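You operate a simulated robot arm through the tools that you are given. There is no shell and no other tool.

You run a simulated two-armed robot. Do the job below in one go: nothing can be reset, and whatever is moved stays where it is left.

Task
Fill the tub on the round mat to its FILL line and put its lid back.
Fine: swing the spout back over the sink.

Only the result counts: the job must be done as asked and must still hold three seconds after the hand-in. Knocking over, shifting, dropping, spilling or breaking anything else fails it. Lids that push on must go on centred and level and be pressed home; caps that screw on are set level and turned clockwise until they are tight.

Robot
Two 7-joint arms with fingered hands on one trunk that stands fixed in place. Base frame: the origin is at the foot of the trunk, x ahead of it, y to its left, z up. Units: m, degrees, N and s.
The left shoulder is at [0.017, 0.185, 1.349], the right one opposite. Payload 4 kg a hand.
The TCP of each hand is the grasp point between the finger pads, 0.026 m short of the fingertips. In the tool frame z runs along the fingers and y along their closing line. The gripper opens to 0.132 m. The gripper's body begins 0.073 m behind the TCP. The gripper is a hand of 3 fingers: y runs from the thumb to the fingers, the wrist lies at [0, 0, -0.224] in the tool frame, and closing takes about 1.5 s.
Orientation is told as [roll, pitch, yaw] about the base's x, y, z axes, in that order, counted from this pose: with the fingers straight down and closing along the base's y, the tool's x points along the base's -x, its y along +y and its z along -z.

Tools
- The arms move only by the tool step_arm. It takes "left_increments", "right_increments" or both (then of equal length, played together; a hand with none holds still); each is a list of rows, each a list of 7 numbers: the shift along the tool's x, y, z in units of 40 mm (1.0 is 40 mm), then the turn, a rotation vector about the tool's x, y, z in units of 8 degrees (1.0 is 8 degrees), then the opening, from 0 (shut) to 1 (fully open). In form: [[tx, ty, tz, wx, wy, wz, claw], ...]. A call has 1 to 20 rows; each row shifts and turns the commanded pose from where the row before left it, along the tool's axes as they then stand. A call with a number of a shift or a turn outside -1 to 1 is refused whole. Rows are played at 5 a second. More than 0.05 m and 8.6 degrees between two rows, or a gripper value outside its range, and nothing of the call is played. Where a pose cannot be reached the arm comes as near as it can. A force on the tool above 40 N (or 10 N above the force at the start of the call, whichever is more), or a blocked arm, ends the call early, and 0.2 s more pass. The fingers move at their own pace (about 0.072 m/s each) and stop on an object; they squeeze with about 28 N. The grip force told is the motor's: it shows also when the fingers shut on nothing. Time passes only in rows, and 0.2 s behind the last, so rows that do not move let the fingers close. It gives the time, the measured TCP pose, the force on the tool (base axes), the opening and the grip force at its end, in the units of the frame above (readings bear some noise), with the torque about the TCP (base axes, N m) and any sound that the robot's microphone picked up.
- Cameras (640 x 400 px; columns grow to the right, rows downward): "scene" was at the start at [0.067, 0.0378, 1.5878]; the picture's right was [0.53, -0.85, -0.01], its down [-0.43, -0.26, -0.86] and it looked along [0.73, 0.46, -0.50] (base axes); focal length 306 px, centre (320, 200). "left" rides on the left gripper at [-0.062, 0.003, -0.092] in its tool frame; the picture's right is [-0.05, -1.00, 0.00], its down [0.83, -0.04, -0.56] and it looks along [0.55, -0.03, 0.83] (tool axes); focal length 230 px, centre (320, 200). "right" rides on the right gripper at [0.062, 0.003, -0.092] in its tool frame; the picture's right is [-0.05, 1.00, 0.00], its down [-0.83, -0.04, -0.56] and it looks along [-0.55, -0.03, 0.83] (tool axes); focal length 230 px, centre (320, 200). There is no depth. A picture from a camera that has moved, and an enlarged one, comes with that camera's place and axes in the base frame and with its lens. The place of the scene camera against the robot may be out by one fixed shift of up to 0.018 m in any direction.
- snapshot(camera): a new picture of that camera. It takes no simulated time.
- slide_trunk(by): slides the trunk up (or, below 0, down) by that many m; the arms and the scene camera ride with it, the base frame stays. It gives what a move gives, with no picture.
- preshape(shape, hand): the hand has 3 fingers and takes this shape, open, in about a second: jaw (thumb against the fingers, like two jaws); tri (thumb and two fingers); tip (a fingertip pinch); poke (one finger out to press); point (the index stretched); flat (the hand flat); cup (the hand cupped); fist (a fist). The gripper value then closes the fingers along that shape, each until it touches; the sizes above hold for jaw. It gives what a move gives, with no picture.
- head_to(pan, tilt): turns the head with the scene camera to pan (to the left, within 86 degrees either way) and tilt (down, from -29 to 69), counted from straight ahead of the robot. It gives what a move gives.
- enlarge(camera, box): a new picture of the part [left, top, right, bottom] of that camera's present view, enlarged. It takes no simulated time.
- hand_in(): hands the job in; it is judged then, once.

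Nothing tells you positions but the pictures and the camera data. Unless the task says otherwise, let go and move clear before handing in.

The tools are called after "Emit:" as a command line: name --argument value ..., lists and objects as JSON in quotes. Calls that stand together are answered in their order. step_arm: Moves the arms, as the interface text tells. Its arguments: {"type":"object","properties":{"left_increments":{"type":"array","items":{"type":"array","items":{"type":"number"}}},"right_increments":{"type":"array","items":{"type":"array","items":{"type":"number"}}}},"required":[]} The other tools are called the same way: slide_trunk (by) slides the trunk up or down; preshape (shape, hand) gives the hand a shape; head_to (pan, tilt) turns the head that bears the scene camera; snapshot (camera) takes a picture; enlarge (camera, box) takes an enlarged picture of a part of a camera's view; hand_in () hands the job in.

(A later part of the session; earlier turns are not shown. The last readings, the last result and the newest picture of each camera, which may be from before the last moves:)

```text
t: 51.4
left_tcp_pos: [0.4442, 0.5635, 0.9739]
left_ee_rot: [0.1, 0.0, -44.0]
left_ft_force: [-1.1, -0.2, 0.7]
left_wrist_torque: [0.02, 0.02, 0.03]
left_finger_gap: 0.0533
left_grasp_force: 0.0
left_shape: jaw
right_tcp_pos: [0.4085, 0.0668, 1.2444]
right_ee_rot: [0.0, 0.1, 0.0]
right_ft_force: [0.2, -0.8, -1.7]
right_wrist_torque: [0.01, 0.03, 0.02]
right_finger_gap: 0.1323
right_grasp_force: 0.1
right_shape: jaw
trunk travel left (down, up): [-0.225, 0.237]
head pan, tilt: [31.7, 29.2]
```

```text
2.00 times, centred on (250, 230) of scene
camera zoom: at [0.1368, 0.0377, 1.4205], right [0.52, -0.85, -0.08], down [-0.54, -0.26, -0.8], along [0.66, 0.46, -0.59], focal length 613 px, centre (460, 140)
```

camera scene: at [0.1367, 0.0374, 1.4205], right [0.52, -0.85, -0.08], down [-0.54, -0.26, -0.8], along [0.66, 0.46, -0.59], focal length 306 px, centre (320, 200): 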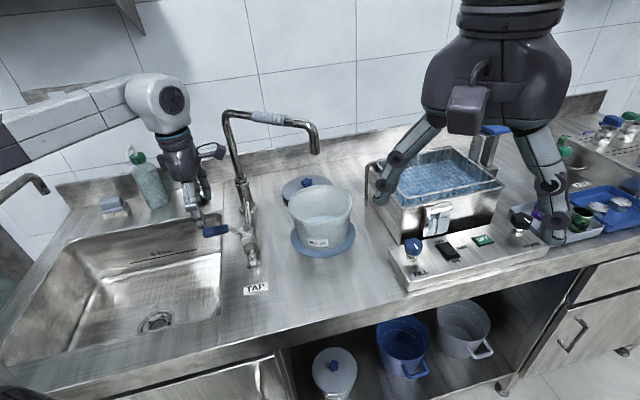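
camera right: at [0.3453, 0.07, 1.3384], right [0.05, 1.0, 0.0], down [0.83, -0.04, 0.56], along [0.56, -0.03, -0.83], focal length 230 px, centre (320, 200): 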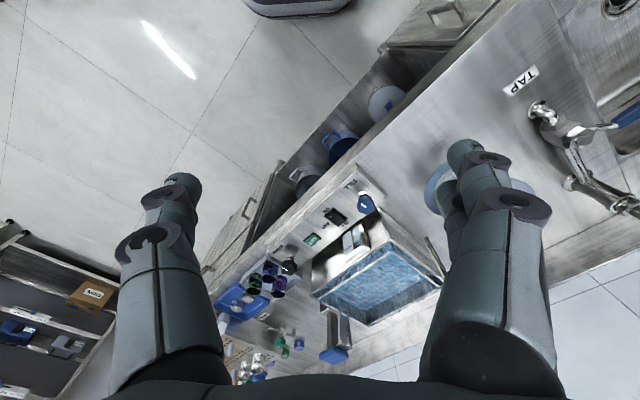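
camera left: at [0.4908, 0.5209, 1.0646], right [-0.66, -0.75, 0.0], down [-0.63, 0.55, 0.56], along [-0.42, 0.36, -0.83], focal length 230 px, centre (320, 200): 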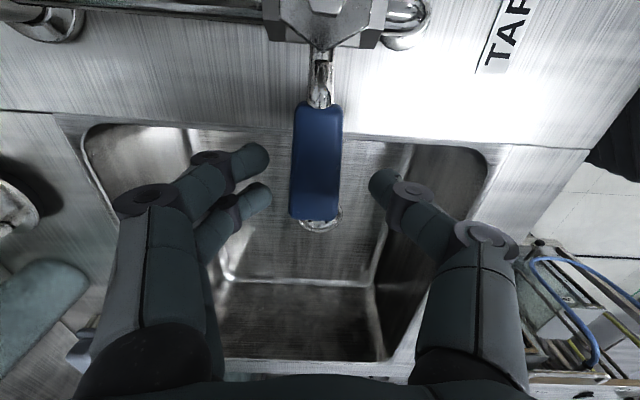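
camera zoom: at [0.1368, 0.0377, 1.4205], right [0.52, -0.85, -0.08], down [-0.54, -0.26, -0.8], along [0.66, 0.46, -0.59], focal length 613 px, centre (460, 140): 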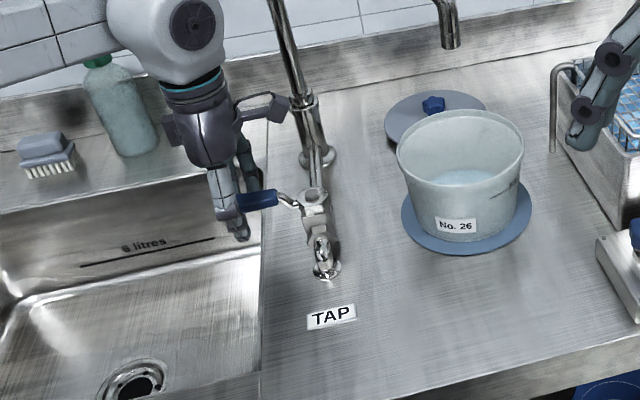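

The handle's between the fingers. I'll try turning it counter-clockwise (usual opening direction) a little and watch force and sound.

Emit:
step_arm --left_increments '[[-0.02, -0.288, 0, 0, 0, -1, 0.4], [-0.02, -0.288, 0, 0, 0, -1, 0.4], [-0.02, -0.288, 0, 0, 0, -1, 0.4]]'

Emit:
snapshot --camera "left"

Emit:
enlarge --camera "scene" --box '[190, 110, 370, 290]'

```text
t: 52.1
left_tcp_pos: [0.4273, 0.5335, 0.975]
left_ee_rot: [0.1, 0.0, -20.0]
left_ft_force: [0.0, 1.9, -1.6]
left_wrist_torque: [-0.05, 0.01, -0.02]
left_finger_gap: 0.0544
left_grasp_force: 0.1
left_shape: jaw
right_tcp_pos: [0.4084, 0.0666, 1.2449]
right_ee_rot: [0.0, 0.0, -0.1]
right_ft_force: [-0.6, 0.2, 0.3]
right_wrist_torque: [0.02, 0.0, 0.01]
right_finger_gap: 0.132
right_grasp_force: 0.2
right_shape: jaw
trunk travel left (down, up): [-0.225, 0.237]
head pan, tilt: [31.7, 29.2]
```

```text
taken
camera left: at [0.4861, 0.5141, 1.0659], right [-0.29, -0.96, 0.0], down [-0.8, 0.24, 0.56], along [-0.53, 0.16, -0.83], focal length 230 px, centre (320, 200)
```

left: 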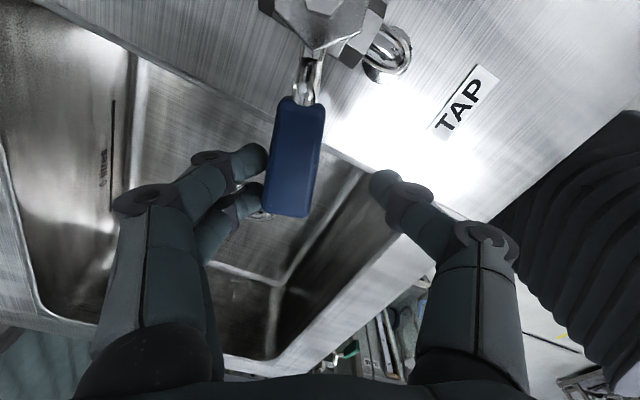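

```text
2.22 times, centred on (280, 200) of scene
camera zoom: at [0.1368, 0.0377, 1.4205], right [0.52, -0.85, -0.08], down [-0.54, -0.26, -0.8], along [0.66, 0.46, -0.59], focal length 681 px, centre (409, 200)
```

zoom: 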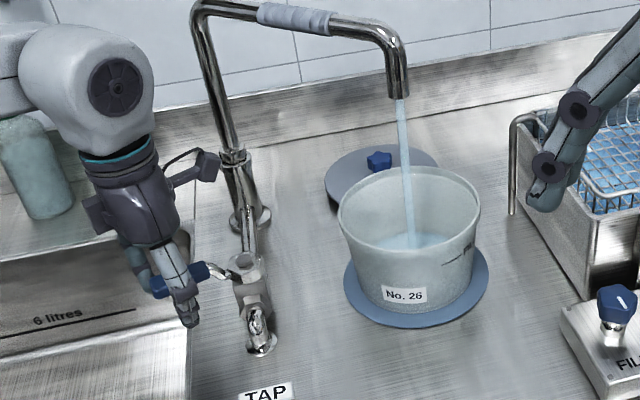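

Turning counter-clockwise opens it: a thin stream falls inside the tub. I'll hold here and watch the level.

Emit:
step_arm --left_increments '[[0, 0, 0, 0, 0, 0, 0.4], [0, 0, 0, 0, 0, 0, 0.4], [0, 0, 0, 0, 0, 0, 0.4], [0, 0, 0, 0, 0, 0, 0.4]]'

Emit:
enlarge --camera "scene" --box '[280, 170, 370, 270]'

```text
t: 53.1
left_tcp_pos: [0.4278, 0.5339, 0.9739]
left_ee_rot: [0.0, 0.0, -20.1]
left_ft_force: [0.7, 1.1, -0.8]
left_wrist_torque: [0.03, 0.01, -0.03]
left_finger_gap: 0.0539
left_grasp_force: 0.0
left_shape: jaw
right_tcp_pos: [0.4096, 0.0673, 1.244]
right_ee_rot: [0.0, 0.0, 0.0]
right_ft_force: [0.1, 0.7, -0.4]
right_wrist_torque: [0.0, -0.02, 0.0]
right_finger_gap: 0.1317
right_grasp_force: 0.1
right_shape: jaw
trunk travel left (down, up): [-0.225, 0.237]
head pan, tilt: [31.7, 29.2]
```

```text
4.00 times, centred on (325, 220) of scene
camera zoom: at [0.1369, 0.0379, 1.4204], right [0.52, -0.85, -0.08], down [-0.54, -0.26, -0.8], along [0.66, 0.46, -0.59], focal length 1226 px, centre (300, 120)
```

zoom: 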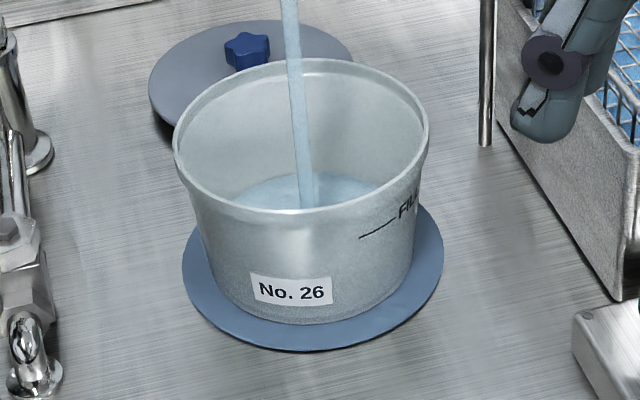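

The FILL line computes to roughly 26 mm below the rim, and the water is about 24 mm deep. I'll let it run and measure the rise rate.

Emit:
step_arm --left_increments '[[0, 0, 0, 0, 0, 0, 0.4], [0, 0, 0, 0, 0, 0, 0.4], [0, 0, 0, 0, 0, 0, 0.4], [0, 0, 0, 0, 0, 0, 0.4], [0, 0, 0, 0, 0, 0, 0.4], [0, 0, 0, 0, 0, 0, 0.4], [0, 0, 0, 0, 0, 0, 0.4], [0, 0, 0, 0, 0, 0, 0.4], [0, 0, 0, 0, 0, 0, 0.4], [0, 0, 0, 0, 0, 0, 0.4]]'

Emit:
enlarge --camera "scene" --box '[280, 170, 370, 270]'

```text
t: 55.4
left_tcp_pos: [0.4274, 0.5339, 0.9749]
left_ee_rot: [0.0, -0.1, -20.0]
left_ft_force: [-0.2, 0.7, -0.7]
left_wrist_torque: [0.0, -0.05, 0.01]
left_finger_gap: 0.0543
left_grasp_force: 0.1
left_shape: jaw
right_tcp_pos: [0.4082, 0.0666, 1.2446]
right_ee_rot: [0.0, -0.1, 0.0]
right_ft_force: [-0.6, 0.3, 0.0]
right_wrist_torque: [0.01, -0.02, 0.03]
right_finger_gap: 0.132
right_grasp_force: 0.1
right_shape: jaw
trunk travel left (down, up): [-0.225, 0.237]
head pan, tilt: [31.7, 29.2]
```

```text
4.00 times, centred on (325, 220) of scene
camera zoom: at [0.1369, 0.0379, 1.4204], right [0.52, -0.85, -0.08], down [-0.54, -0.26, -0.8], along [0.66, 0.46, -0.59], focal length 1226 px, centre (300, 120)
```

zoom: 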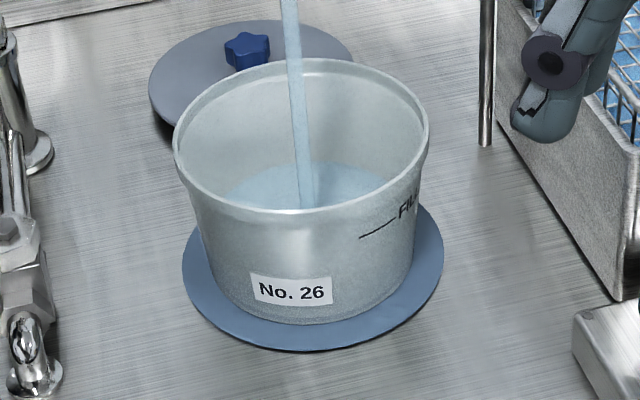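

The surface rises slowly, so I'll keep filling in measured bursts.

Emit:
step_arm --left_increments '[[0, 0, 0, 0, 0, 0, 0.4], [0, 0, 0, 0, 0, 0, 0.4], [0, 0, 0, 0, 0, 0, 0.4], [0, 0, 0, 0, 0, 0, 0.4], [0, 0, 0, 0, 0, 0, 0.4], [0, 0, 0, 0, 0, 0, 0.4], [0, 0, 0, 0, 0, 0, 0.4], [0, 0, 0, 0, 0, 0, 0.4], [0, 0, 0, 0, 0, 0, 0.4], [0, 0, 0, 0, 0, 0, 0.4], [0, 0, 0, 0, 0, 0, 0.4], [0, 0, 0, 0, 0, 0, 0.4], [0, 0, 0, 0, 0, 0, 0.4], [0, 0, 0, 0, 0, 0, 0.4], [0, 0, 0, 0, 0, 0, 0.4], [0, 0, 0, 0, 0, 0, 0.4], [0, 0, 0, 0, 0, 0, 0.4], [0, 0, 0, 0, 0, 0, 0.4], [0, 0, 0, 0, 0, 0, 0.4], [0, 0, 0, 0, 0, 0, 0.4]]'

Emit:
enlarge --camera "scene" --box '[280, 170, 370, 270]'

```text
t: 59.5
left_tcp_pos: [0.4271, 0.5332, 0.9742]
left_ee_rot: [0.0, 0.0, -20.1]
left_ft_force: [-0.1, 0.2, -0.8]
left_wrist_torque: [-0.01, -0.02, 0.0]
left_finger_gap: 0.054
left_grasp_force: 0.1
left_shape: jaw
right_tcp_pos: [0.4084, 0.0668, 1.245]
right_ee_rot: [0.0, 0.0, 0.0]
right_ft_force: [-0.2, 0.1, 1.1]
right_wrist_torque: [0.02, 0.03, 0.01]
right_finger_gap: 0.1318
right_grasp_force: 0.2
right_shape: jaw
trunk travel left (down, up): [-0.225, 0.237]
head pan, tilt: [31.7, 29.2]
```

```text
4.00 times, centred on (325, 220) of scene
camera zoom: at [0.1369, 0.0379, 1.4204], right [0.52, -0.85, -0.08], down [-0.54, -0.26, -0.8], along [0.66, 0.46, -0.59], focal length 1226 px, centre (300, 120)
```

zoom: 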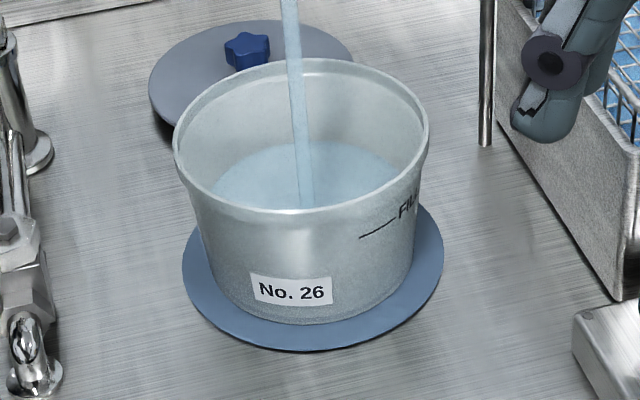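

Emit:
step_arm --left_increments '[[0, 0, 0, 0, 0, 0, 0.4], [0, 0, 0, 0, 0, 0, 0.4], [0, 0, 0, 0, 0, 0, 0.4], [0, 0, 0, 0, 0, 0, 0.4], [0, 0, 0, 0, 0, 0, 0.4], [0, 0, 0, 0, 0, 0, 0.4], [0, 0, 0, 0, 0, 0, 0.4], [0, 0, 0, 0, 0, 0, 0.4], [0, 0, 0, 0, 0, 0, 0.4], [0, 0, 0, 0, 0, 0, 0.4], [0, 0, 0, 0, 0, 0, 0.4], [0, 0, 0, 0, 0, 0, 0.4], [0, 0, 0, 0, 0, 0, 0.4], [0, 0, 0, 0, 0, 0, 0.4], [0, 0, 0, 0, 0, 0, 0.4], [0, 0, 0, 0, 0, 0, 0.4], [0, 0, 0, 0, 0, 0, 0.4], [0, 0, 0, 0, 0, 0, 0.4]]'

Emit:
enlarge --camera "scene" --box '[280, 170, 370, 270]'

Emit:
enlarge --camera "scene" --box '[300, 180, 360, 230]'

```text
t: 63.4
left_tcp_pos: [0.427, 0.5343, 0.9745]
left_ee_rot: [-0.1, 0.0, -20.1]
left_ft_force: [-0.6, 0.7, -1.3]
left_wrist_torque: [-0.02, 0.01, -0.02]
left_finger_gap: 0.0543
left_grasp_force: 0.0
left_shape: jaw
right_tcp_pos: [0.4085, 0.0668, 1.245]
right_ee_rot: [0.0, 0.0, 0.0]
right_ft_force: [0.4, 0.1, 0.3]
right_wrist_torque: [0.03, -0.01, 0.02]
right_finger_gap: 0.1319
right_grasp_force: 0.0
right_shape: jaw
trunk travel left (down, up): [-0.225, 0.237]
head pan, tilt: [31.7, 29.2]
```

```text
4.00 times, centred on (325, 220) of scene
camera zoom: at [0.1369, 0.0379, 1.4204], right [0.52, -0.85, -0.08], down [-0.54, -0.26, -0.8], along [0.66, 0.46, -0.59], focal length 1226 px, centre (300, 120)
```

zoom: 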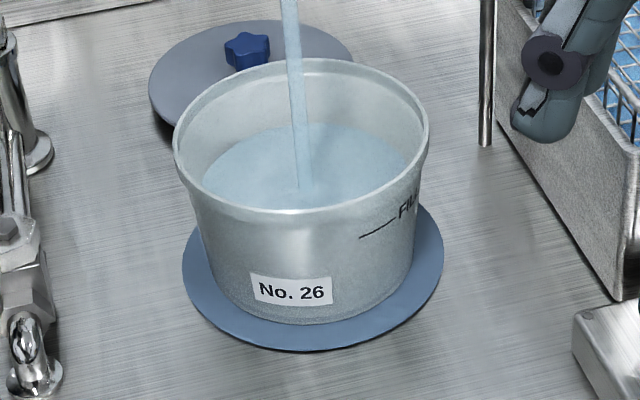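

```text
8.00 times, centred on (330, 205) of scene
camera zoom: at [0.1369, 0.0379, 1.4204], right [0.52, -0.85, -0.08], down [-0.54, -0.26, -0.8], along [0.66, 0.46, -0.59], focal length 2452 px, centre (240, 160)
```

zoom: 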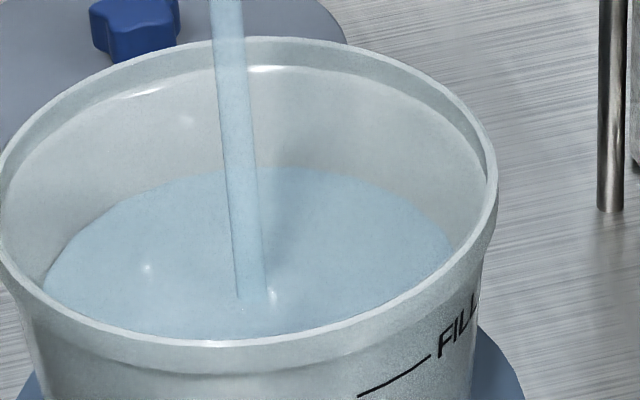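

The water surface is approaching the line. I'll zoom in further to measure the line and wall before letting more in (pictures cost no time).

Emit:
enlarge --camera "scene" --box '[290, 180, 330, 220]'

Emit:
enlarge --camera "scene" --box '[320, 190, 360, 230]'

Emit:
snapshot --camera "right"

```text
10.00 times, centred on (310, 200) of scene
camera zoom: at [0.1369, 0.0379, 1.4204], right [0.52, -0.85, -0.08], down [-0.54, -0.26, -0.8], along [0.66, 0.46, -0.59], focal length 3064 px, centre (420, 200)
```

zoom: 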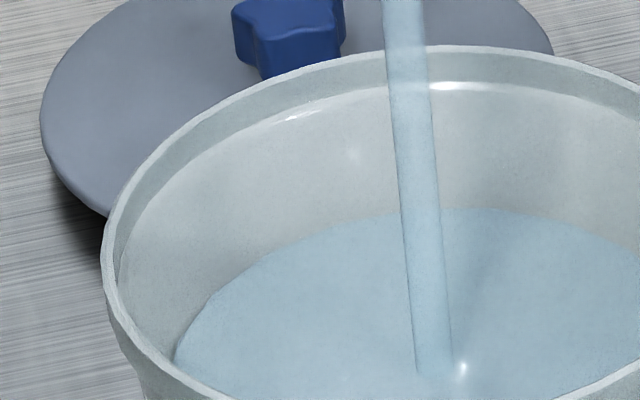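

```text
10.00 times, centred on (340, 210) of scene
camera zoom: at [0.1369, 0.0379, 1.4204], right [0.52, -0.85, -0.08], down [-0.54, -0.26, -0.8], along [0.66, 0.46, -0.59], focal length 3064 px, centre (120, 100)
```

zoom: 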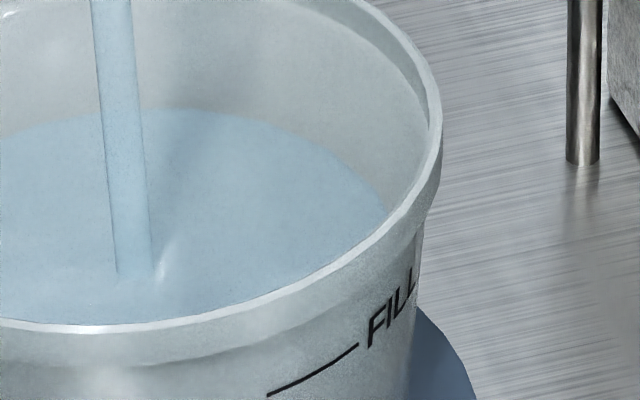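

```text
taken
camera right: at [0.3464, 0.0705, 1.3379], right [0.05, 1.0, 0.0], down [0.83, -0.04, 0.55], along [0.55, -0.03, -0.83], focal length 230 px, centre (320, 200)
```

right: 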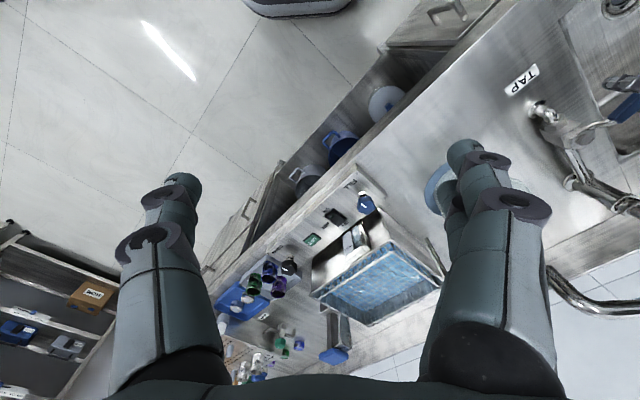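

From these measurements the FILL line is about 34 mm below the rim and the water about 44 mm, rising at roughly 3.8 mm/s. I'll run a bit less than a second more, close the lever, and then check before topping up.

Emit:
step_arm --left_increments '[[0, 0, 0, 0, 0, 0, 0.4], [0, 0, 0, 0, 0, 0, 0.4], [0, 0, 0, 0, 0, 0, 0.4], [0, 0, 0, 0, 0, 0, 0.4], [-0.02, 0.288, 0, 0, 0, 1, 0.4], [-0.02, 0.288, 0, 0, 0, 1, 0.4], [-0.02, 0.288, 0, 0, 0, 1, 0.4], [-0.02, 0.288, 0, 0, 0, 1, 0.4], [-0.02, 0.288, 0, 0, 0, 1, 0.4], [0, 0, 0, 0, 0, 0, 0.4]]'

Emit:
enlarge --camera "scene" --box '[280, 170, 370, 270]'

Emit:
snapshot --camera "left"

```text
t: 65.5
left_tcp_pos: [0.4625, 0.5761, 0.9745]
left_ee_rot: [0.0, 0.0, -60.3]
left_ft_force: [-0.8, -5.3, -1.3]
left_wrist_torque: [-0.1, 0.04, 0.15]
left_finger_gap: 0.058
left_grasp_force: 0.2
left_shape: jaw
right_tcp_pos: [0.408, 0.0649, 1.244]
right_ee_rot: [0.0, 0.0, 0.0]
right_ft_force: [0.7, 0.2, 0.8]
right_wrist_torque: [0.0, 0.0, 0.01]
right_finger_gap: 0.1316
right_grasp_force: 0.0
right_shape: jaw
trunk travel left (down, up): [-0.225, 0.237]
head pan, tilt: [31.7, 29.2]
```

```text
4.00 times, centred on (325, 220) of scene
camera zoom: at [0.1366, 0.0364, 1.4205], right [0.52, -0.85, -0.08], down [-0.54, -0.26, -0.8], along [0.66, 0.46, -0.59], focal length 1226 px, centre (300, 120)
```

zoom: 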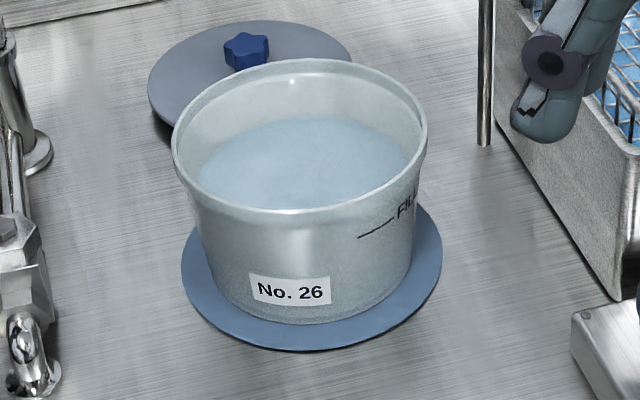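

```text
taken
camera left: at [0.4961, 0.5226, 1.0656], right [-0.84, -0.54, 0.0], down [-0.45, 0.7, 0.56], along [-0.3, 0.47, -0.83], focal length 230 px, centre (320, 200)
```

left: 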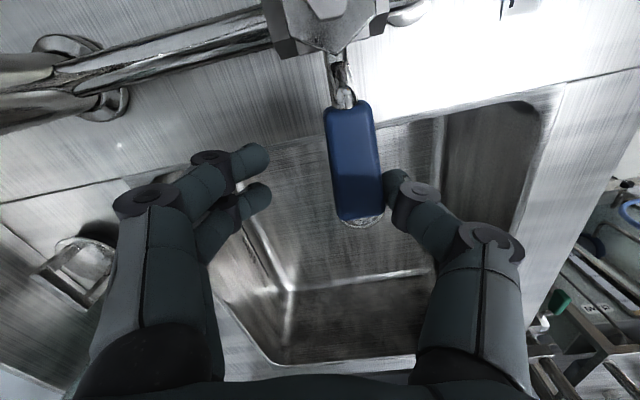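

The stream has stopped with the lever back at its closed stop. I'll measure the level closely.

Emit:
enlarge --camera "scene" --box '[290, 180, 330, 220]'

Emit:
enlarge --camera "scene" --box '[320, 190, 360, 230]'

```text
10.00 times, centred on (310, 200) of scene
camera zoom: at [0.1366, 0.0364, 1.4205], right [0.52, -0.85, -0.08], down [-0.54, -0.26, -0.8], along [0.66, 0.46, -0.59], focal length 3064 px, centre (420, 200)
```

zoom: 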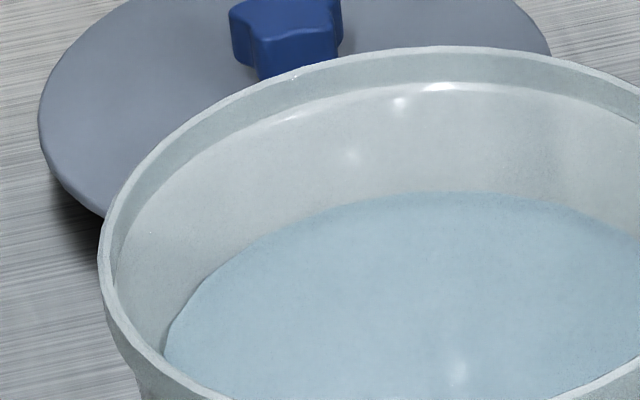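

```text
10.00 times, centred on (340, 210) of scene
camera zoom: at [0.1366, 0.0364, 1.4205], right [0.52, -0.85, -0.08], down [-0.54, -0.26, -0.8], along [0.66, 0.46, -0.59], focal length 3064 px, centre (120, 100)
```

zoom: 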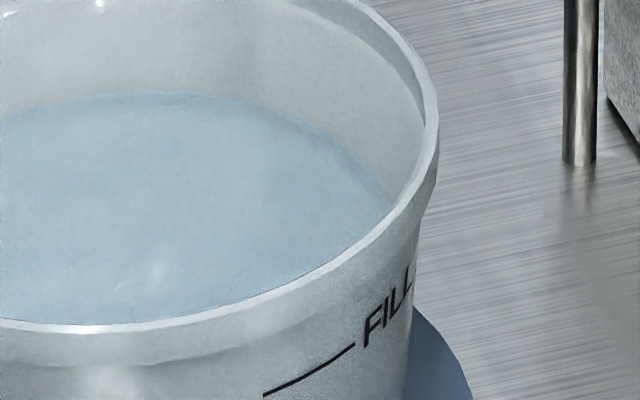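

By ellipse fit the water is now about 5 mm below the line. I'll do a short open-close cycle that should add about 3.5 mm, then re-measure.

Emit:
step_arm --left_increments '[[-0.02, -0.288, 0, 0, 0, -1, 0.4], [-0.02, -0.288, 0, 0, 0, -1, 0.4], [-0.02, -0.288, 0, 0, 0, -1, 0.4], [-0.02, -0.288, 0, 0, 0, -1, 0.4], [-0.02, -0.288, 0, 0, 0, -1, 0.4], [-0.02, 0.288, 0, 0, 0, 1, 0.4], [-0.02, 0.288, 0, 0, 0, 1, 0.4], [-0.02, 0.288, 0, 0, 0, 1, 0.4], [-0.02, 0.288, 0, 0, 0, 1, 0.4], [-0.02, 0.288, 0, 0, 0, 1, 0.4], [0, 0, 0, 0, 0, 0, 0.4]]'

Emit:
enlarge --camera "scene" --box '[290, 180, 330, 220]'

Emit:
enlarge --camera "scene" --box '[320, 190, 360, 230]'

Emit:
snapshot --camera "scene"

```text
t: 68.0
left_tcp_pos: [0.4628, 0.5758, 0.9742]
left_ee_rot: [0.0, 0.1, -60.3]
left_ft_force: [-1.2, -5.4, -0.8]
left_wrist_torque: [-0.05, -0.01, 0.16]
left_finger_gap: 0.0579
left_grasp_force: 0.0
left_shape: jaw
right_tcp_pos: [0.4083, 0.0655, 1.2439]
right_ee_rot: [0.0, 0.0, -0.1]
right_ft_force: [0.5, -0.1, 0.0]
right_wrist_torque: [-0.03, -0.01, -0.03]
right_finger_gap: 0.1318
right_grasp_force: 0.0
right_shape: jaw
trunk travel left (down, up): [-0.225, 0.237]
head pan, tilt: [31.7, 29.2]
```

```text
10.00 times, centred on (310, 200) of scene
camera zoom: at [0.1366, 0.0364, 1.4205], right [0.52, -0.85, -0.08], down [-0.54, -0.26, -0.8], along [0.66, 0.46, -0.59], focal length 3064 px, centre (420, 200)
```

zoom: 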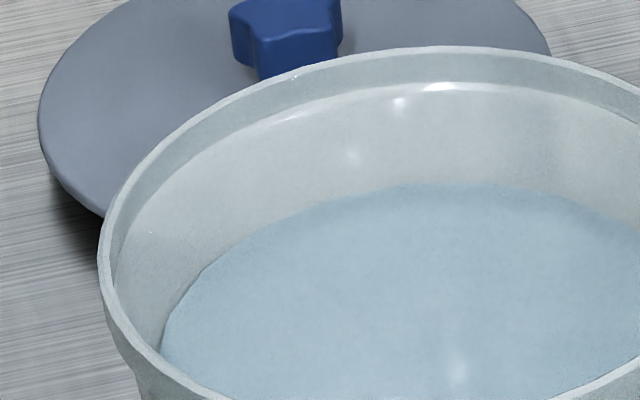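

```text
10.00 times, centred on (340, 210) of scene
camera zoom: at [0.1366, 0.0364, 1.4205], right [0.52, -0.85, -0.08], down [-0.54, -0.26, -0.8], along [0.66, 0.46, -0.59], focal length 3064 px, centre (120, 100)
```

zoom: 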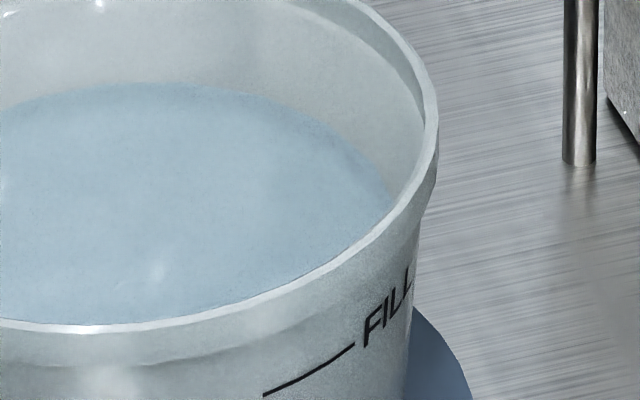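

```text
taken
camera scene: at [0.1366, 0.0364, 1.4205], right [0.52, -0.85, -0.08], down [-0.54, -0.26, -0.8], along [0.66, 0.46, -0.59], focal length 306 px, centre (320, 200)
```

scene: 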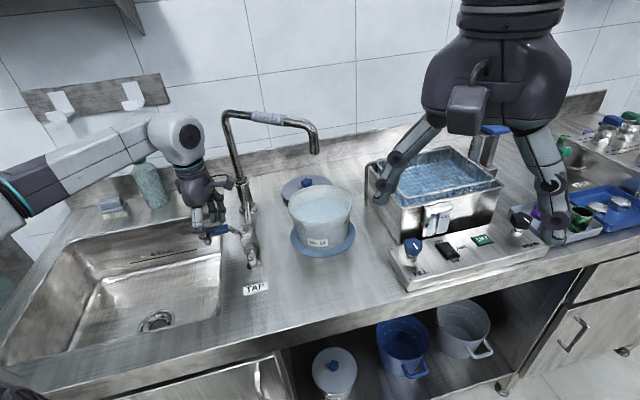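

That added about 2.2 mm, so roughly 2.5 mm remain. One more identical cycle should bring it to the line.

Emit:
step_arm --left_increments '[[-0.02, -0.288, 0, 0, 0, -1, 0.4], [-0.02, -0.288, 0, 0, 0, -1, 0.4], [-0.02, -0.288, 0, 0, 0, -1, 0.4], [-0.02, -0.288, 0, 0, 0, -1, 0.4], [-0.02, -0.288, 0, 0, 0, -1, 0.4], [-0.02, 0.288, 0, 0, 0, 1, 0.4], [-0.02, 0.288, 0, 0, 0, 1, 0.4], [-0.02, 0.288, 0, 0, 0, 1, 0.4], [-0.02, 0.288, 0, 0, 0, 1, 0.4], [-0.02, 0.288, 0, 0, 0, 1, 0.4], [0, 0, 0, 0, 0, 0, 0.4], [0, 0, 0, 0, 0, 0, 0.4]]'

Emit:
enlarge --camera "scene" --box '[290, 180, 330, 220]'

Emit:
enlarge --camera "scene" --box '[320, 190, 360, 230]'

Emit:
enlarge --camera "scene" --box '[270, 120, 370, 260]'

Emit:
snapshot --camera "left"

```text
t: 70.5
left_tcp_pos: [0.4626, 0.5761, 0.9742]
left_ee_rot: [-0.1, 0.0, -60.1]
left_ft_force: [-1.4, -6.7, -0.1]
left_wrist_torque: [-0.12, 0.01, 0.17]
left_finger_gap: 0.0574
left_grasp_force: 0.0
left_shape: jaw
right_tcp_pos: [0.409, 0.0657, 1.2446]
right_ee_rot: [0.0, 0.0, 0.0]
right_ft_force: [0.9, 0.2, -0.8]
right_wrist_torque: [-0.01, 0.05, 0.0]
right_finger_gap: 0.1321
right_grasp_force: 0.0
right_shape: jaw
trunk travel left (down, up): [-0.225, 0.237]
head pan, tilt: [31.7, 29.2]
```

```text
10.00 times, centred on (310, 200) of scene
camera zoom: at [0.1369, 0.037, 1.4205], right [0.52, -0.85, -0.08], down [-0.54, -0.26, -0.8], along [0.66, 0.46, -0.59], focal length 3064 px, centre (420, 200)
```

zoom: 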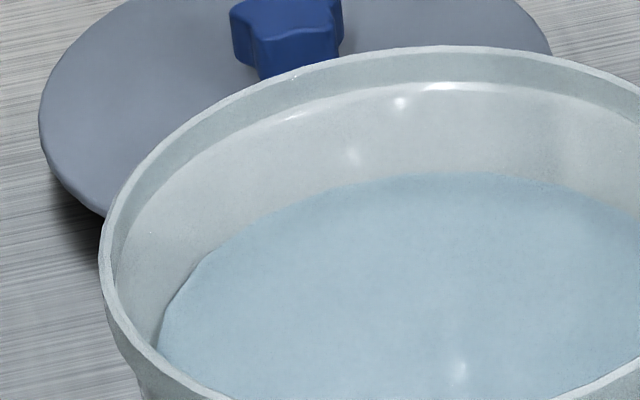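

```text
10.00 times, centred on (340, 210) of scene
camera zoom: at [0.1369, 0.037, 1.4205], right [0.52, -0.85, -0.08], down [-0.54, -0.26, -0.8], along [0.66, 0.46, -0.59], focal length 3064 px, centre (120, 100)
```

zoom: 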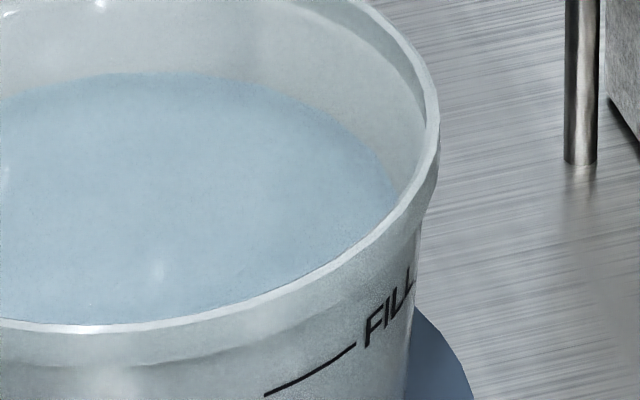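

```text
2.86 times, centred on (320, 190) of scene
camera zoom: at [0.1369, 0.037, 1.4205], right [0.52, -0.85, -0.08], down [-0.54, -0.26, -0.8], along [0.66, 0.46, -0.59], focal length 876 px, centre (320, 229)
```

zoom: 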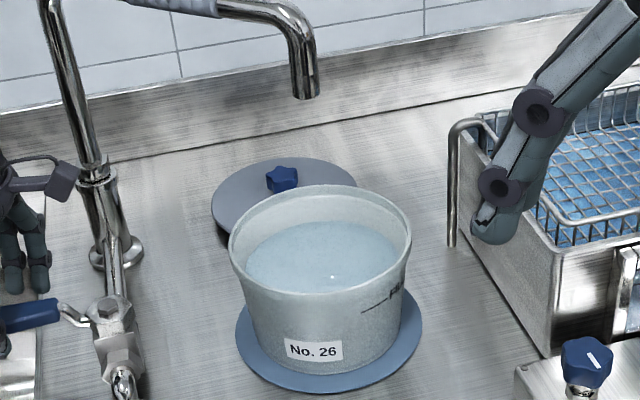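

```text
taken
camera left: at [0.496, 0.5229, 1.0649], right [-0.84, -0.54, 0.0], down [-0.45, 0.7, 0.55], along [-0.3, 0.47, -0.83], focal length 230 px, centre (320, 200)
```

left: 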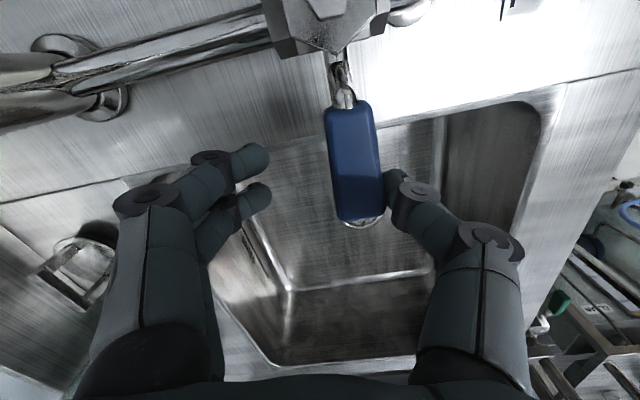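

The water is now at the line to within a millimetre by the fit, and the stream is off with the lever on its stop. I'll centre the fingers, release the lever and lift away.

Emit:
step_arm --left_increments '[[-0.02, -0.288, 0, 0, 0, -1, 0.4], [0, -0.04, 0, 0, 0, -0.15, 0.6], [0, 0, 0, 0, 0, 0, 0.65], [0, 0, -0.5, 0, 0, 0, 0.65], [0, 0, -0.9, 0, 0, 0, 0.65], [0, 0, -0.95, 0, 0, 0, 0.7], [0, 0, -0.95, 0, 0, 0, 0.7], [0, 0, -0.95, 0, 0, 0, 0.75], [0, 0, -0.95, 0, 0, 0, 0.75], [0, 0, -0.95, 0, 0, 0, 0.75], [0, 0, -0.95, 0, 0, 0, 0.75], [0, 0, 0, 0, 0, 0, 0.75]]'

Emit:
snapshot --camera "left"

Emit:
snapshot --camera "scene"

```text
t: 73.2
left_tcp_pos: [0.4549, 0.5695, 1.258]
left_ee_rot: [0.0, 0.0, -50.9]
left_ft_force: [0.5, 0.4, -0.5]
left_wrist_torque: [-0.02, 0.01, 0.01]
left_finger_gap: 0.0986
left_grasp_force: 0.1
left_shape: jaw
right_tcp_pos: [0.4092, 0.0664, 1.2448]
right_ee_rot: [0.0, 0.0, -0.1]
right_ft_force: [0.4, 0.2, -0.1]
right_wrist_torque: [0.0, -0.01, -0.05]
right_finger_gap: 0.1315
right_grasp_force: 0.0
right_shape: jaw
trunk travel left (down, up): [-0.225, 0.237]
head pan, tilt: [31.7, 29.2]
```

```text
taken
camera left: at [0.4955, 0.5228, 1.3493], right [-0.74, -0.67, 0.0], down [-0.56, 0.62, 0.56], along [-0.37, 0.41, -0.83], focal length 230 px, centre (320, 200)
```

left: 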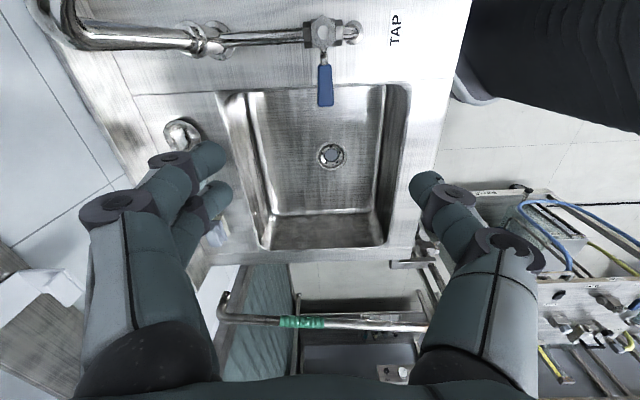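

```text
taken
camera scene: at [0.1371, 0.0384, 1.4203], right [0.52, -0.85, -0.08], down [-0.54, -0.26, -0.8], along [0.66, 0.46, -0.59], focal length 306 px, centre (320, 200)
```

scene: 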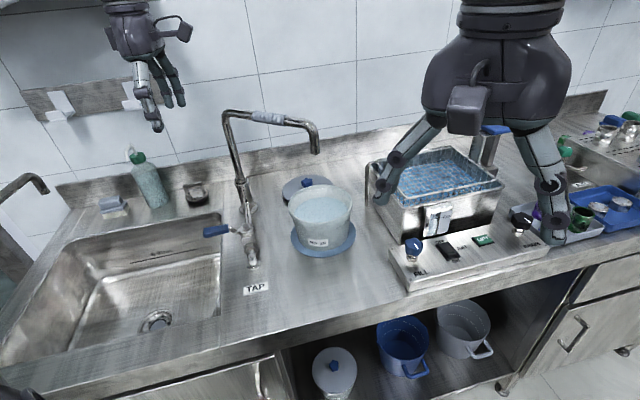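

The lever stays closed. Now I'll rotate back to the spout-straddling yaw and return over the spout sleeve.

Emit:
step_arm --left_increments '[[0, 0, -0.4, 0, 0, -0.98, 0.75], [0, 0, -0.3, 0, 0, -0.98, 0.75], [0, 0, 0, 0, 0, -0.98, 0.75], [0, 0, 0, 0, 0, -0.98, 0.75], [0, 0, 0, 0, 0, -0.98, 0.75], [0, 0, 0, 0, 0, -0.98, 0.75], [0, 0, 0, 0, 0, -0.98, 0.75], [0, 0, 0, 0, 0, -0.98, 0.75], [0, 0, 0, 0, 0, -0.98, 0.75], [0, 0, 0, 0, 0, -0.98, 0.75], [0, 0, 0, 0, 0, -0.98, 0.75], [0, 0, 0, 0, 0, -0.98, 0.75], [0, 0, 0, 0, 0, -0.98, 0.75], [0, 0, 0, 0, 0, -0.98, 0.75], [0, 0, 0, 0, 0, -0.98, 0.75], [0, 0, 0, 0, 0, -0.98, 0.75], [0, 0, 0, 0, 0, -0.98, 0.75], [0, 0, 0, 0, 0, -0.98, 0.75], [0, 0, 0, 0, 0, -0.98, 0.75]]'

Emit:
step_arm --left_increments '[[0.482, -0.69, 0, 0, 0, 0, 0.75], [0.482, -0.69, 0, 0, 0, 0, 0.75], [0.482, -0.69, 0, 0, 0, 0, 0.75], [0.482, -0.69, 0, 0, 0, 0, 0.75], [0.482, -0.69, 0, 0, 0, 0, 0.75], [0.482, -0.69, 0, 0, 0, 0, 0.75], [0, 0, 0, 0, 0, 0, 0.75]]'

Emit:
snapshot --camera "left"

Emit:
snapshot --camera "scene"

```text
t: 77.2
left_tcp_pos: [0.4512, 0.5691, 1.2852]
left_ee_rot: [0.0, 0.0, 98.2]
left_ft_force: [-0.1, -0.4, 0.2]
left_wrist_torque: [0.03, -0.01, 0.01]
left_finger_gap: 0.0987
left_grasp_force: 0.0
left_shape: jaw
right_tcp_pos: [0.4081, 0.0661, 1.2441]
right_ee_rot: [0.1, 0.1, 0.0]
right_ft_force: [0.2, -0.2, 0.3]
right_wrist_torque: [0.01, -0.02, -0.02]
right_finger_gap: 0.132
right_grasp_force: 0.0
right_shape: jaw
trunk travel left (down, up): [-0.225, 0.237]
head pan, tilt: [31.7, 29.2]
```

```text
t: 78.8
left_tcp_pos: [0.6315, 0.478, 1.2856]
left_ee_rot: [0.0, 0.0, 98.2]
left_ft_force: [-0.2, 0.4, -0.2]
left_wrist_torque: [-0.01, -0.01, -0.03]
left_finger_gap: 0.0987
left_grasp_force: 0.1
left_shape: jaw
right_tcp_pos: [0.4075, 0.0678, 1.2439]
right_ee_rot: [0.1, 0.0, 0.0]
right_ft_force: [-0.2, -0.2, 0.5]
right_wrist_torque: [0.02, -0.01, 0.0]
right_finger_gap: 0.1316
right_grasp_force: 0.0
right_shape: jaw
trunk travel left (down, up): [-0.225, 0.237]
head pan, tilt: [31.7, 29.2]
```

```text
taken
camera left: at [0.6193, 0.5369, 1.377], right [0.98, 0.19, 0.0], down [0.16, -0.82, 0.56], along [0.11, -0.55, -0.83], focal length 230 px, centre (320, 200)
```

left: 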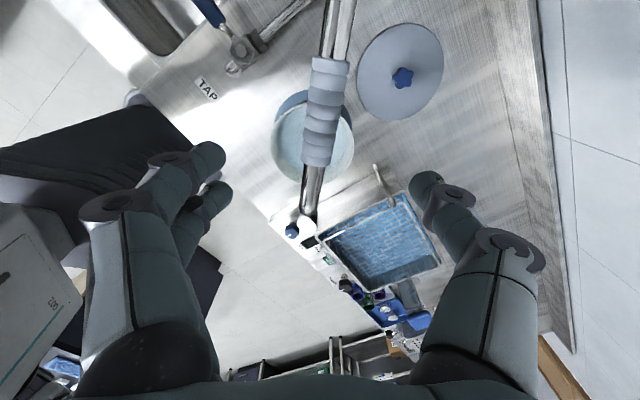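

```text
taken
camera scene: at [0.1357, 0.0379, 1.4207], right [0.52, -0.85, -0.07], down [-0.54, -0.26, -0.8], along [0.67, 0.46, -0.59], focal length 306 px, centre (320, 200)
```

scene: 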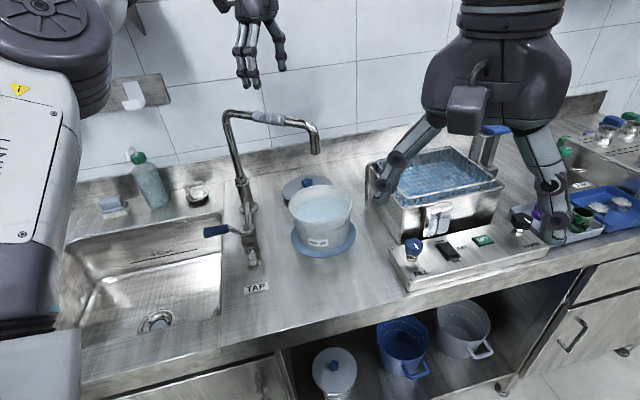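

Emit:
step_arm --left_increments '[[0, 0, 0.8, 0, 0, 0, 0.75], [0, 0, 0.9, 0, 0, 0, 0.75], [0, 0, 0.9, 0, 0, 0, 0.6], [0, 0, 0, 0, 0, 0, 0.4], [0, 0, 0, 0, 0, 0, 0.4]]'

Emit:
snapshot --camera "left"

```text
t: 80.0
left_tcp_pos: [0.6326, 0.4783, 1.1817]
left_ee_rot: [0.0, 0.0, 98.2]
left_ft_force: [0.5, -0.1, -0.1]
left_wrist_torque: [-0.02, -0.01, 0.01]
left_finger_gap: 0.0532
left_grasp_force: 0.0
left_shape: jaw
right_tcp_pos: [0.407, 0.0669, 1.2446]
right_ee_rot: [0.1, 0.0, 0.0]
right_ft_force: [0.2, -0.8, 0.3]
right_wrist_torque: [-0.01, -0.03, -0.01]
right_finger_gap: 0.1319
right_grasp_force: 0.1
right_shape: jaw
trunk travel left (down, up): [-0.225, 0.237]
head pan, tilt: [31.7, 29.2]
```

```text
taken
camera left: at [0.6197, 0.538, 1.2734], right [0.98, 0.19, 0.0], down [0.16, -0.82, 0.56], along [0.11, -0.55, -0.83], focal length 230 px, centre (320, 200)
```

left: 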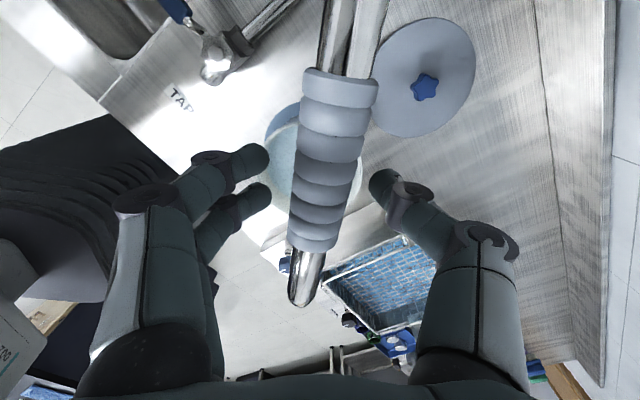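

The spout's straddled again. Sweeping it clockwise back toward the sink, first half.

Emit:
step_arm --left_increments '[[-0.02, 0.398, 0, 0, 0, 0.75, 0.4], [-0.02, 0.398, 0, 0, 0, 0.75, 0.4], [-0.02, 0.398, 0, 0, 0, 0.75, 0.4], [-0.02, 0.398, 0, 0, 0, 0.75, 0.4], [-0.02, 0.398, 0, 0, 0, 0.75, 0.4], [-0.02, 0.398, 0, 0, 0, 0.75, 0.4], [-0.02, 0.398, 0, 0, 0, 0.75, 0.4], [-0.02, 0.398, 0, 0, 0, 0.75, 0.4], [-0.02, 0.398, 0, 0, 0, 0.75, 0.4], [-0.02, 0.398, 0, 0, 0, 0.75, 0.4], [0, 0, 0, 0, 0, 0, 0.4]]'

Emit:
snapshot --camera "left"

Emit:
snapshot --camera "scene"

```text
t: 82.3
left_tcp_pos: [0.4897, 0.5337, 1.1815]
left_ee_rot: [0.0, 0.0, 38.0]
left_ft_force: [-0.8, 0.0, -0.4]
left_wrist_torque: [0.0, 0.0, -0.02]
left_finger_gap: 0.0533
left_grasp_force: 0.1
left_shape: jaw
right_tcp_pos: [0.4093, 0.0663, 1.2443]
right_ee_rot: [0.0, 0.0, -0.1]
right_ft_force: [-0.4, 0.0, -0.3]
right_wrist_torque: [0.01, 0.03, 0.02]
right_finger_gap: 0.1319
right_grasp_force: 0.0
right_shape: jaw
trunk travel left (down, up): [-0.225, 0.237]
head pan, tilt: [31.7, 29.2]
```

```text
taken
camera left: at [0.5373, 0.5728, 1.2726], right [0.66, -0.76, 0.0], down [-0.63, -0.55, 0.56], along [-0.42, -0.36, -0.83], focal length 230 px, centre (320, 200)
```

left: 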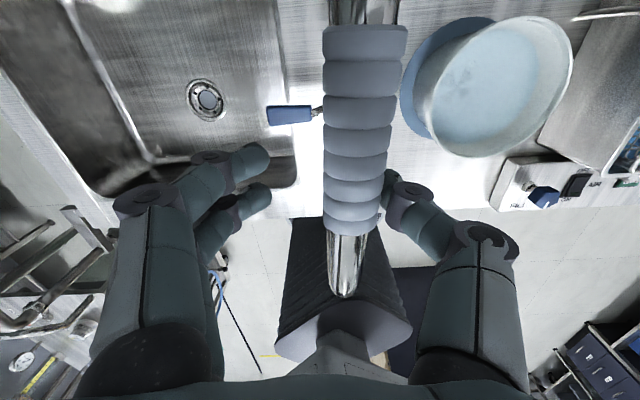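

```text
taken
camera scene: at [0.1372, 0.0373, 1.4204], right [0.52, -0.85, -0.08], down [-0.54, -0.26, -0.8], along [0.66, 0.46, -0.59], focal length 306 px, centre (320, 200)
```

scene: 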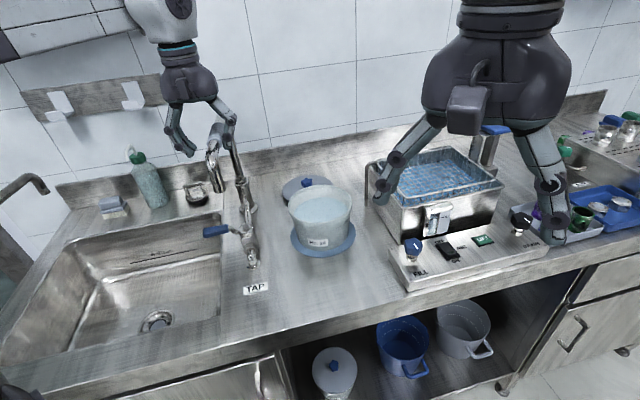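

Emit:
step_arm --left_increments '[[-0.02, 0.398, 0, 0, 0, 0.75, 0.4], [-0.02, 0.398, 0, 0, 0, 0.75, 0.4], [-0.02, 0.398, 0, 0, 0, 0.75, 0.4], [-0.02, 0.398, 0, 0, 0, 0.75, 0.4], [-0.02, 0.398, 0, 0, 0, 0.75, 0.4], [-0.02, 0.398, 0, 0, 0, 0.75, 0.4], [-0.02, 0.398, 0, 0, 0, 0.75, 0.4], [-0.02, 0.398, 0, 0, 0, 0.75, 0.4], [-0.02, 0.398, 0, 0, 0, 0.75, 0.4], [0, 0, 0, 0, 0, 0, 0.4]]'

Emit:
snapshot --camera "left"

Emit:
snapshot --camera "scene"

```text
t: 84.5
left_tcp_pos: [0.4632, 0.6712, 1.1821]
left_ee_rot: [0.0, 0.0, -16.1]
left_ft_force: [0.2, -0.3, -0.7]
left_wrist_torque: [0.03, 0.01, -0.01]
left_finger_gap: 0.0538
left_grasp_force: 0.1
left_shape: jaw
right_tcp_pos: [0.4082, 0.0667, 1.2439]
right_ee_rot: [-0.1, -0.1, 0.0]
right_ft_force: [0.5, -0.2, 0.1]
right_wrist_torque: [0.01, 0.0, 0.05]
right_finger_gap: 0.132
right_grasp_force: 0.0
right_shape: jaw
trunk travel left (down, up): [-0.225, 0.237]
head pan, tilt: [31.7, 29.2]
```

```text
taken
camera left: at [0.5245, 0.6557, 1.2737], right [-0.23, -0.97, 0.0], down [-0.81, 0.19, 0.56], along [-0.54, 0.13, -0.83], focal length 230 px, centre (320, 200)
```

left: 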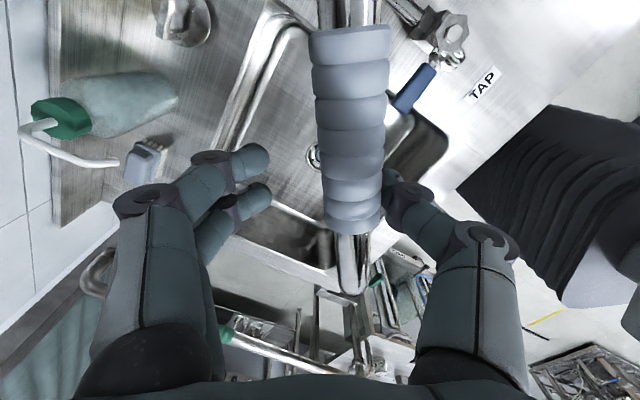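

```text
taken
camera scene: at [0.1367, 0.0376, 1.4205], right [0.52, -0.85, -0.08], down [-0.54, -0.26, -0.8], along [0.66, 0.46, -0.59], focal length 306 px, centre (320, 200)
```

scene: 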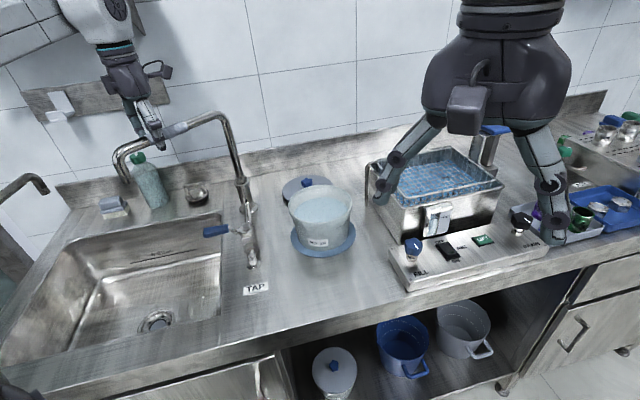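

Nearly back at its starting angle; another 8°, then unload the fingers and lift away.

Emit:
step_arm --left_increments '[[-0.02, 0.398, 0, 0, 0, 0.75, 0.4], [0, 0.12, 0, 0, 0, 0.22, 0.4], [0, 0, 0, 0, 0, 0, 0.4], [0, -0.25, 0, 0, 0, 0, 0.55], [0, 0, 0, 0, 0, 0, 0.7], [0, 0, -0.8, 0, 0, 0, 0.7], [0, 0, -0.9, 0, 0, 0, 0.7], [0, 0, -0.9, 0, 0, 0, 0.7], [0, 0, 0, 0, 0, 0, 0.7]]'

Emit:
snapshot --camera "left"

Emit:
snapshot --camera "scene"

```text
t: 86.5
left_tcp_pos: [0.4677, 0.6817, 1.2866]
left_ee_rot: [-0.1, 0.1, -23.7]
left_ft_force: [0.2, 0.3, 0.6]
left_wrist_torque: [0.02, -0.01, 0.01]
left_finger_gap: 0.092
left_grasp_force: 0.1
left_shape: jaw
right_tcp_pos: [0.4089, 0.0675, 1.2449]
right_ee_rot: [0.0, 0.0, 0.1]
right_ft_force: [0.2, 1.0, 0.7]
right_wrist_torque: [-0.01, 0.0, -0.02]
right_finger_gap: 0.1317
right_grasp_force: 0.0
right_shape: jaw
trunk travel left (down, up): [-0.225, 0.237]
head pan, tilt: [31.7, 29.2]
```

```text
taken
camera left: at [0.5264, 0.6586, 1.3781], right [-0.35, -0.94, 0.0], down [-0.78, 0.29, 0.56], along [-0.52, 0.2, -0.83], focal length 230 px, centre (320, 200)
```

left: 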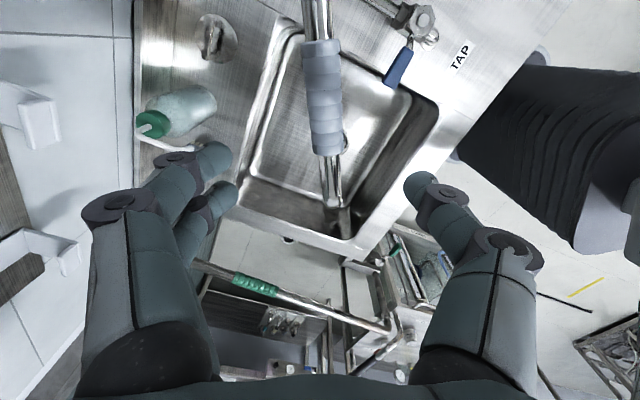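

```text
taken
camera scene: at [0.1368, 0.0382, 1.4204], right [0.52, -0.85, -0.08], down [-0.54, -0.26, -0.8], along [0.66, 0.46, -0.59], focal length 306 px, centre (320, 200)
```

scene: 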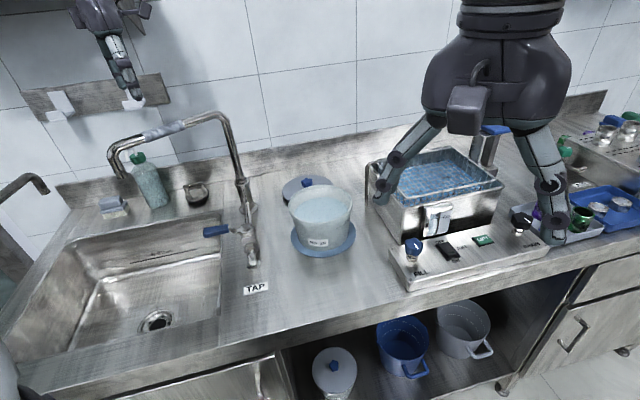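

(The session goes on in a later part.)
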